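You operate a simulated robot arm through the tools that you are given. There is no shell and no other tool. Be economical: measure what you need, move in short steps, check, and stop when the job is done.

Carry out the task below with a simulated robot arm. There is one attempt and no reset: what you move stays moved.

TASK
Put the blue lamp box from the top of the end table on the green flat wiper.

Only the result counts: the job must be done as asked and must still hold three seconds after the hand-in. Knocking over, shifting, dropping, spilling or breaking anything else fails it.

THE ROBOT
A 6-joint arm with a two-finger parallel gripper, fixed in place. Base frame: the origin is at the foot of the arm, x ahead of it, y to its left, z up. Readings come in m, degrees, newtons and seconds.
With the tool pointing down near the work surface it reaches from about 0.26 to 0.68 m from the base axis. Its first joint turns from -66.0 to 66.0 degrees. Payload 2.9 kg.
Tool frame: the origin (TCP) lies between the finger pads and is the grasp point; the fingertips stand 0.03 m ahead of it; z points along the fingers, y is the line along which they close. Largest opening 0.11 m; finger width 0.02, thickness 0.01; the body of the gripper, 0.048 by 0.112 m, starts 0.055 m behind the TCP.
Orientation is that of the tool frame in the base frame, as a unit quaternion [x, y, z, w]. With the fingers straight down and closing along the base's y, the tool's x points along the base's -x, its y along +y and its z along -z.

THE INTERFACE
- The arm moves only by the tool servo_tool. Its argument "steps" is a list of rows, each a list of 4 numbers: the shift along the tool's x, y, z in units of 20 mm (1.0 is 20 mm), then the turn about the tool's z in units of 6 degrees (1.0 is 6 degrees). In form: [[x, y, z, spin], ...]. A call has 1 to 20 rows; each row shifts and turns the commanded pose from where the row before left it, along the tool's axes as they then stand. "hand" is the finger opening in m, from 0 to 0.11, set as the call begins (left out, the last holds). A call with a number of a shift or a turn outside -1 to 1 is refused whole. A row lasts 0.2 s, in which the tool goes at most 0.05 m and 8.6 degrees; a call with a longer step from one row to the next is refused whole, and so is a gripper value outside its range. Where a pose cannot be reached the arm comes as near as it can. A force on the tool above 40 N (or 10 N above the force at the start of the call, whichever is more), or a blocked arm, ends the call early, and 0.2 s more pass. The fingers move at their own pace (about 0.108 m/s each) and stop on an object; they squeeze with about 31 N. The grip force told is the motor's: it shows also when the fingers shut on nothing. Time passes only in rows, and 0.2 s behind the last, so rows that do not move let the fingers close. It gives the time, the measured TCP pose, the force on the tool (base axes), the opening and the grip force at its end, in the units of the frame above (readings bear some noise).
- Cameras (640 x 400 px; columns grow to the right, rows downward): "scene" is fixed at [0.0921, 0.4724, 1.3583]; the picture's right is [-0.44, -0.90, 0.00], its down [-0.73, 0.36, -0.59] and it looks along [0.53, -0.26, -0.81] (base axes); focal length 316 px, centre (320, 200). "wrist" rides on the gripper at [0.072, 0.017, -0.103] in the tool frame; the picture's right is [-0.23, 0.97, 0.00], its down [-0.76, -0.18, -0.62] and it looks along [-0.61, -0.14, 0.78] (tool axes); focal length 222 px, centre (320, 200). There is no depth. A picture from a camera that has moved, and an enlarged one, comes with that camera's place and axes in the base frame and with its lens. The place of the scene camera against the robot may be out by one fixed shift of up to 0.012 m in any direction.
- camera(camera): a new picture of that camera. It takes no simulated time.
- close_up(camera, box): a new picture of the part [left, top, right, bottom] of that camera's present view, enlarged. It takes no simulated time.
- finish_job(): hands the job in; it is judged then, once.

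Work in short steps. Places have to be worked out from the pictures, the camera data and where the tool is seen: move nearer, look again, correct. Check each grasp and each placing, and mend what went wrong. You have 90 turns and 36 pictures in all, those below and enlarged ones among them. Open the gripper and draw the arm clear of the work before you hand the job in, unless the task says otherwise; then end with one line.

The tools are called as name(argument=value, ...) on one line, values as JSON. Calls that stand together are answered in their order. servo_tool: Moves the arm, as the interface text tells. Its arguments: {"type":"object","properties":{"steps":{"type":"array","items":{"type":"array","items":{"type":"number"}}},"hand":{"type":"number"}},"required":["steps"]} The other tools are called the same way: camera (camera) takes a picture; close_up (camera, box) takes an enlarged picture of a part of a camera's view; finish_job () hands the job in.

At the start:

```text
time: 0.0
eef_pos: [0.2554, 0.3205, 1.0053]
tool_rot: [0.0, 1.0, 0.001, 0.0]
ft_force: [-1.6, 0.5, -0.2]
width: 0.11
finger_force: 0.1
```

scene: 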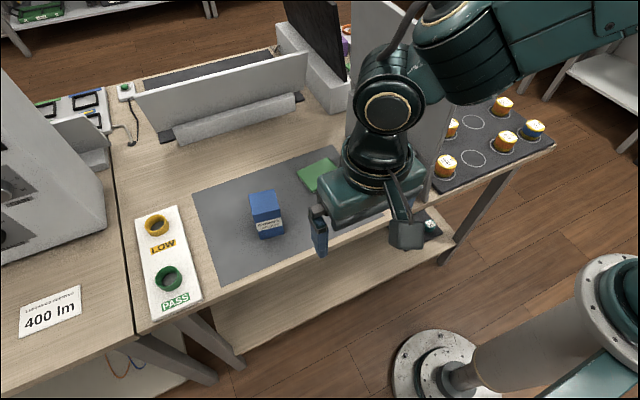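
wrist: 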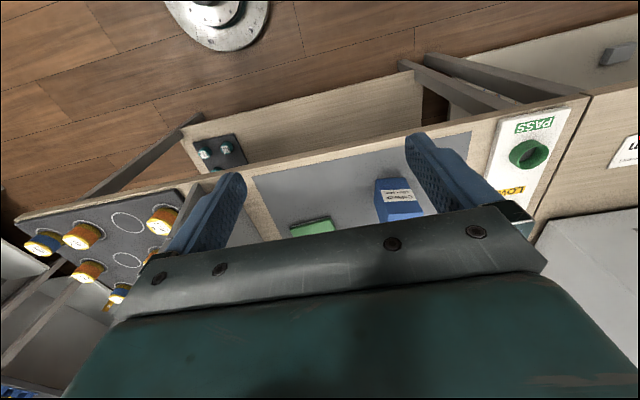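

I'll take enlarged views of the blue box and the green flat object to measure them.

close_up(camera="scene", box=[190, 130, 350, 280])

close_up(camera="wrist", box=[240, 130, 480, 280])

```text
2.67 times, centred on (270, 205) of scene
camera zoom: at [0.0921, 0.4724, 1.3583], right [-0.44, -0.9, 0.0], down [-0.73, 0.36, -0.59], along [0.53, -0.26, -0.81], focal length 843 px, centre (453, 187)
```

zoom: 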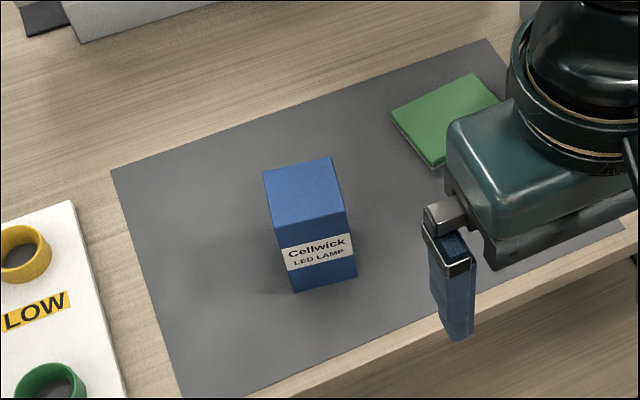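

```text
2.67 times, centred on (360, 205) of wrist
camera zoom: at [0.1834, 0.339, 1.1077], right [0.23, 0.97, 0.0], down [0.76, -0.18, 0.62], along [0.61, -0.14, -0.78], focal length 592 px, centre (213, 187)
```

zoom: 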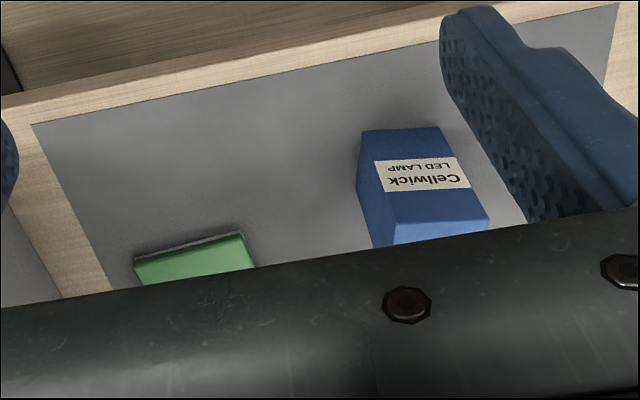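

The box stands on the mat at about (0.453, 0.410). It is about 0.051 m square and 0.094 m tall (top near z 0.864), turned about -10.7°. I'll move above it at the present height and turn to match.

servo_tool(steps=[[-0.9, 0.4, 0, 0], [-0.9, 0.4, 0, 0], [-0.9, 0.4, 0, 0], [-0.9, 0.4, 0, 0], [-0.9, 0.4, 0, 0], [-0.9, 0.4, 0, 0], [-0.9, 0.4, 0, 0], [-0.9, 0.4, 0, 0], [-0.9, 0.4, 0, 0], [-0.9, 0.4, 0, 0], [-0.85, 0.42, 0, 0], [0, 0, 0, 0.9], [0, 0, 0, 0.9], [0, 0, 0, 0]], hand=0.11)

```text
time: 3.0
eef_pos: [0.4527, 0.4111, 1.0058]
tool_rot: [0.095, 0.996, 0.001, 0.0]
ft_force: [-0.2, -0.3, 0.7]
width: 0.11
finger_force: 0.1
```

The tool should now be above the box. I'll check with both cameras, and see the wiper too.

camera(camera="wrist")

camera(camera="scene")

```text
31 pictures are left
camera wrist: at [0.3852, 0.4414, 1.1084], right [0.41, 0.91, 0.0], down [0.71, -0.32, 0.62], along [0.57, -0.25, -0.78], focal length 222 px, centre (320, 200)
```

wrist: 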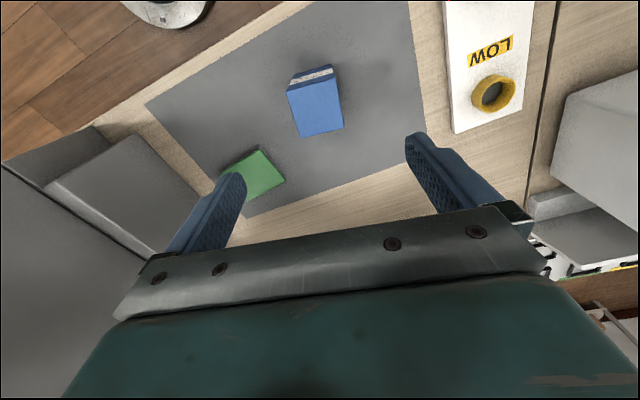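

```text
30 pictures are left
```

scene: 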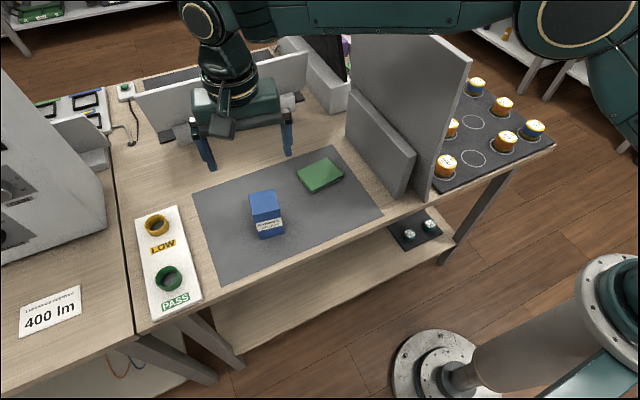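

I'll enlarge the box and wiper in the wrist view to measure them more exactly.

close_up(camera="wrist", box=[200, 50, 360, 220])

close_up(camera="scene", box=[180, 100, 360, 250])

```text
2.35 times, centred on (280, 135) of wrist
camera zoom: at [0.3852, 0.4414, 1.1084], right [0.41, 0.91, 0.0], down [0.71, -0.32, 0.62], along [0.57, -0.25, -0.78], focal length 523 px, centre (414, 353)
```

zoom: 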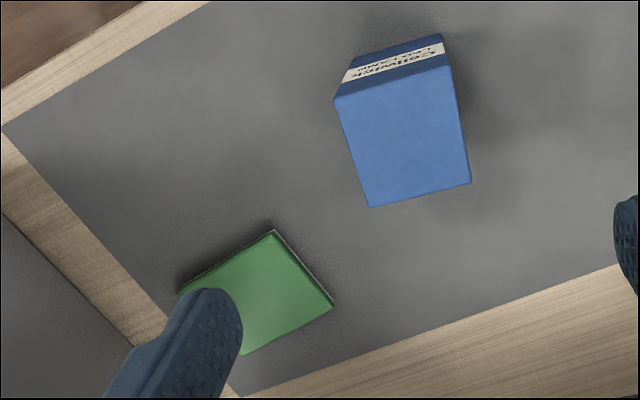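

```text
2.67 times, centred on (270, 175) of scene
camera zoom: at [0.0921, 0.4724, 1.3583], right [-0.44, -0.9, 0.0], down [-0.73, 0.36, -0.59], along [0.53, -0.26, -0.81], focal length 843 px, centre (453, 267)
```

zoom: 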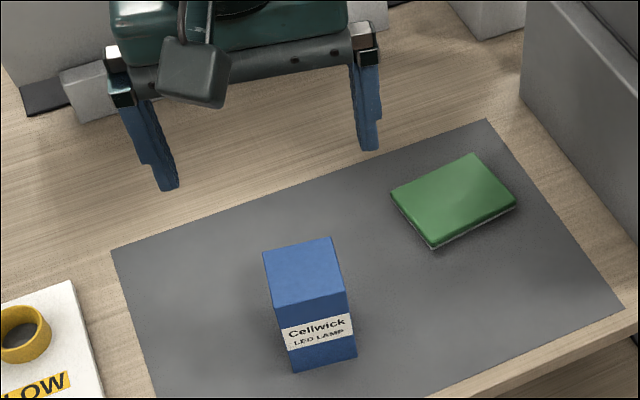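

Both views agree. The box is centred at (0.451, 0.410) and the wiper at about (0.527, 0.252), roughly 0.07 × 0.09 m and turned about +7°. The tool is already over the box, so I'll lower straight down with the fingers open.

servo_tool(steps=[[0, 0, 0.9, 0], [0, 0, 0.9, 0], [0, 0, 0.9, 0], [0, 0, 0.8, 0], [0, 0, 0.8, 0], [0, 0, 0.8, 0], [0, 0, 0.8, 0], [0, 0, 0.8, 0], [0, 0, 0.8, 0], [0, 0, 0.8, 0], [0, 0, 0, 0]])

camera(camera="scene")

```text
time: 5.4
eef_pos: [0.4516, 0.4101, 0.8391]
tool_rot: [0.095, 0.995, 0.0, 0.0]
ft_force: [0.1, 0.5, 1.2]
width: 0.1097
finger_force: 0.0
```

```text
27 pictures are left
```

scene: 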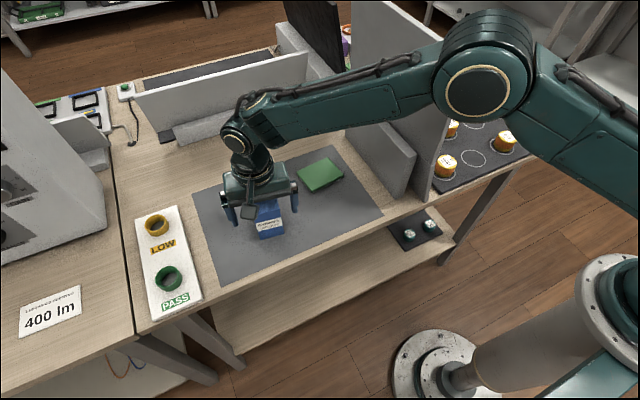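

The fingers straddle the box, so I'll close on it.

servo_tool(steps=[[0, 0, 0, 0], [0, 0, 0, 0], [0, 0, 0, 0], [0, 0, 0, 0]], hand=0.0)

```text
time: 6.4
eef_pos: [0.453, 0.4105, 0.8402]
tool_rot: [0.094, 0.996, 0.001, -0.001]
ft_force: [0.5, -0.5, 0.4]
width: 0.0516
finger_force: 30.8
```

It is gripped at 0.0516 m wide with 31 N. I'll lift 6 cm and turn to the wiper's orientation.

servo_tool(steps=[[0, 0, -0.5, 0], [0, 0, -0.5, 0], [0, 0, -0.5, 0], [0, 0, -0.5, 0], [0, 0, -0.5, 0], [0, 0, -0.5, 0], [0, 0, 0, -0.6], [0, 0, 0, -0.6], [0, 0, 0, -0.6], [0, 0, 0, -0.6], [0, 0, 0, -0.6], [0, 0, 0, 0]])

```text
time: 9.0
eef_pos: [0.453, 0.4102, 0.8987]
tool_rot: [-0.064, 0.998, 0.001, 0.0]
ft_force: [0.1, -0.4, -0.1]
width: 0.0515
finger_force: 30.8
```

The box is held and lifted with the yaw at +7°. Next I'll carry it across to above the wiper.

servo_tool(steps=[[-0.27, -0.83, 0, 0], [-0.27, -0.83, 0, 0], [-0.27, -0.83, 0, 0], [-0.27, -0.83, 0, 0], [-0.27, -0.83, 0, 0], [-0.27, -0.83, 0, 0], [-0.27, -0.83, 0, 0], [-0.27, -0.83, 0, 0], [-0.27, -0.83, 0, 0], [-0.27, -0.83, 0, 0], [0, 0, 0, 0]])

camera(camera="scene")

camera(camera="wrist")

```text
time: 11.4
eef_pos: [0.5268, 0.2522, 0.8967]
tool_rot: [-0.063, 0.998, 0.0, 0.0]
ft_force: [-0.6, 0.1, 0.2]
width: 0.0517
finger_force: 31.1
```

```text
26 pictures are left
```

scene: 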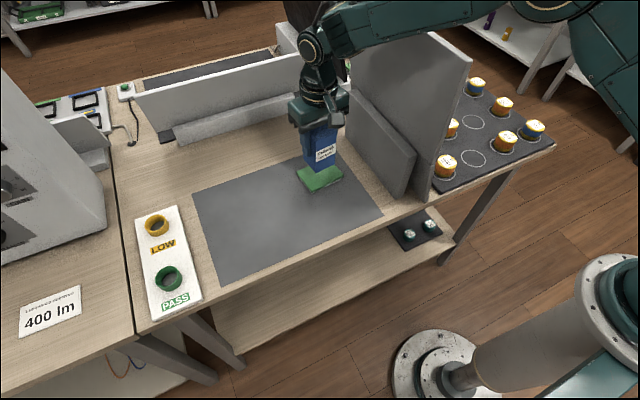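

```text
25 pictures are left
camera wrist: at [0.4536, 0.2599, 1.0005], right [0.1, 0.99, 0.0], down [0.78, -0.08, 0.62], along [0.62, -0.06, -0.78], focal length 222 px, centre (320, 200)
```

wrist: 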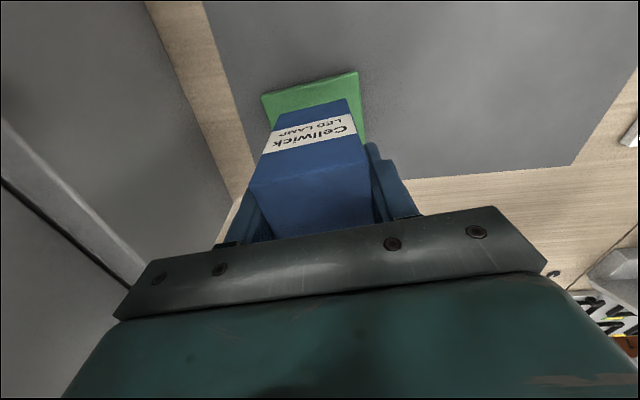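

The box is centred over the wiper and nearly parallel to it, by about 3 cm at most to go. I'll lower 3 cm, then take finer steps.

servo_tool(steps=[[0, 0, 0.4, 0], [0, 0, 0.4, 0], [0, 0, 0.4, 0], [0, 0, 0.3, 0], [0, 0, 0, 0]])

close_up(camera="scene", box=[280, 100, 380, 210])

```text
time: 12.6
eef_pos: [0.5275, 0.2521, 0.8674]
tool_rot: [-0.063, 0.998, 0.001, 0.0]
ft_force: [0.2, -0.4, -1.2]
width: 0.0517
finger_force: 31.5
```

```text
3.64 times, centred on (330, 155) of scene
camera zoom: at [0.0921, 0.4724, 1.3583], right [-0.44, -0.9, 0.0], down [-0.73, 0.36, -0.59], along [0.53, -0.26, -0.81], focal length 1149 px, centre (284, 364)
```

zoom: 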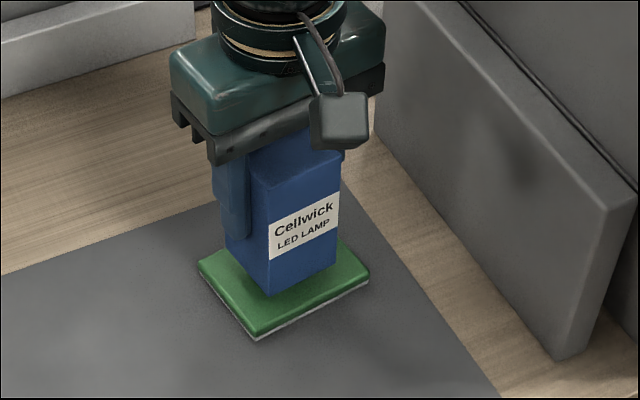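

The box is still slightly above the wiper and well placed. I'll go down in 2 mm steps and watch the force.

servo_tool(steps=[[0, 0, 0.1, 0], [0, 0, 0.1, 0], [0, 0, 0.1, 0], [0, 0, 0.1, 0], [0, 0, 0.1, 0], [0, 0, 0, 0]])

```text
time: 14.0
eef_pos: [0.5267, 0.252, 0.8585]
tool_rot: [-0.064, 0.998, 0.001, -0.001]
ft_force: [-0.3, -0.9, -0.6]
width: 0.0517
finger_force: 31.1
```

No contact yet, so I continue in small steps.

servo_tool(steps=[[0, 0, 0.08, 0], [0, 0, 0.08, 0], [0, 0, 0, 0]])

```text
time: 14.8
eef_pos: [0.527, 0.2534, 0.8557]
tool_rot: [-0.063, 0.998, 0.001, 0.001]
ft_force: [-0.9, 0.2, -1.1]
width: 0.0515
finger_force: 31.0
```

Still no contact, so I go down a little more.

servo_tool(steps=[[0, 0, 0.08, 0], [0, 0, 0.08, 0], [0, 0, 0, 0]])

```text
time: 15.6
eef_pos: [0.5276, 0.2529, 0.8527]
tool_rot: [-0.062, 0.998, 0.001, 0.0]
ft_force: [-1.1, -1.6, 4.3]
width: 0.0516
finger_force: 31.3
```

The upward force has risen to 4.3 N, which suggests first contact. One more tiny step will confirm it.

servo_tool(steps=[[0, 0, 0.05, 0], [0, 0, 0, 0]])

close_up(camera="scene", box=[280, 100, 380, 210])

```text
time: 16.2
eef_pos: [0.5283, 0.2533, 0.8533]
tool_rot: [-0.063, 0.998, 0.001, 0.001]
ft_force: [-4.0, -2.8, 14.3]
width: 0.0515
finger_force: 30.3
```

```text
3.64 times, centred on (330, 155) of scene
camera zoom: at [0.0918, 0.4723, 1.3584], right [-0.44, -0.9, 0.0], down [-0.73, 0.36, -0.59], along [0.53, -0.26, -0.81], focal length 1149 px, centre (284, 364)
```

zoom: 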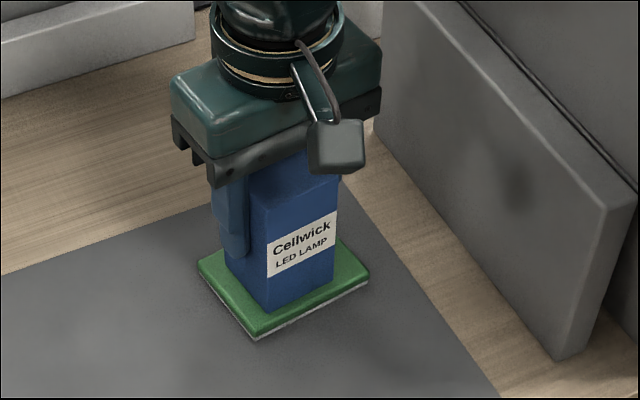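

Contact is firm at 14 N and the box sits within the wiper. I'll back off about 1 mm to ease the force, then open to 0.09 m.

servo_tool(steps=[[0, 0, -0.04, 0], [0, 0, 0, 0]])

servo_tool(steps=[[0, 0, 0, 0], [0, 0, 0, 0], [0, 0, 0, 0]], hand=0.09)

```text
time: 16.8
eef_pos: [0.5276, 0.253, 0.8518]
tool_rot: [-0.063, 0.998, 0.001, 0.0]
ft_force: [1.9, 1.9, 9.0]
width: 0.0516
finger_force: 31.0
```

```text
time: 17.6
eef_pos: [0.5272, 0.2534, 0.8513]
tool_rot: [-0.063, 0.998, 0.0, 0.0]
ft_force: [0.5, -0.1, 0.1]
width: 0.0903
finger_force: 0.0
```

The box is released, so I'll rise straight up and check.

servo_tool(steps=[[0, 0, -0.4, 0], [0, 0, -0.6, 0], [0, 0, -0.9, 0], [0, 0, -0.9, 0], [0, 0, -0.9, 0], [0, 0, -0.9, 0], [0, 0, -0.9, 0], [0, 0, -0.9, 0], [0, 0, -0.9, 0], [0, 0, 0, 0]])

camera(camera="scene")

camera(camera="wrist")

```text
time: 19.8
eef_pos: [0.5266, 0.2543, 0.9979]
tool_rot: [-0.063, 0.998, 0.001, -0.001]
ft_force: [0.2, 0.2, 0.0]
width: 0.09
finger_force: 0.1
```

```text
22 pictures are left
```

scene: 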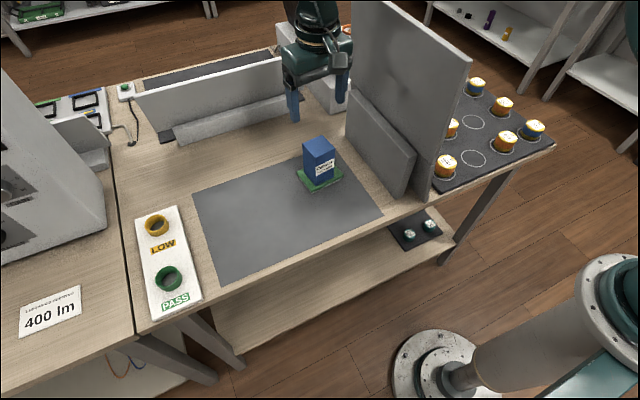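

```text
21 pictures are left
camera wrist: at [0.4531, 0.262, 1.1013], right [0.1, 0.99, 0.0], down [0.78, -0.08, 0.62], along [0.62, -0.06, -0.78], focal length 222 px, centre (320, 200)
```

wrist: 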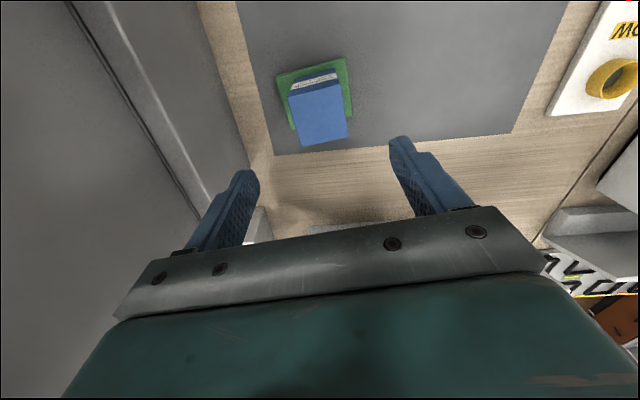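

The box stands upright on the wiper, nothing else has moved, and the arm is clear above it, so I'll hand in.

finish_job()

```text
The job is handed in.
```

The blue lamp box is standing upright on the green flat wiper, released, with the arm clear above it and the job handed in.
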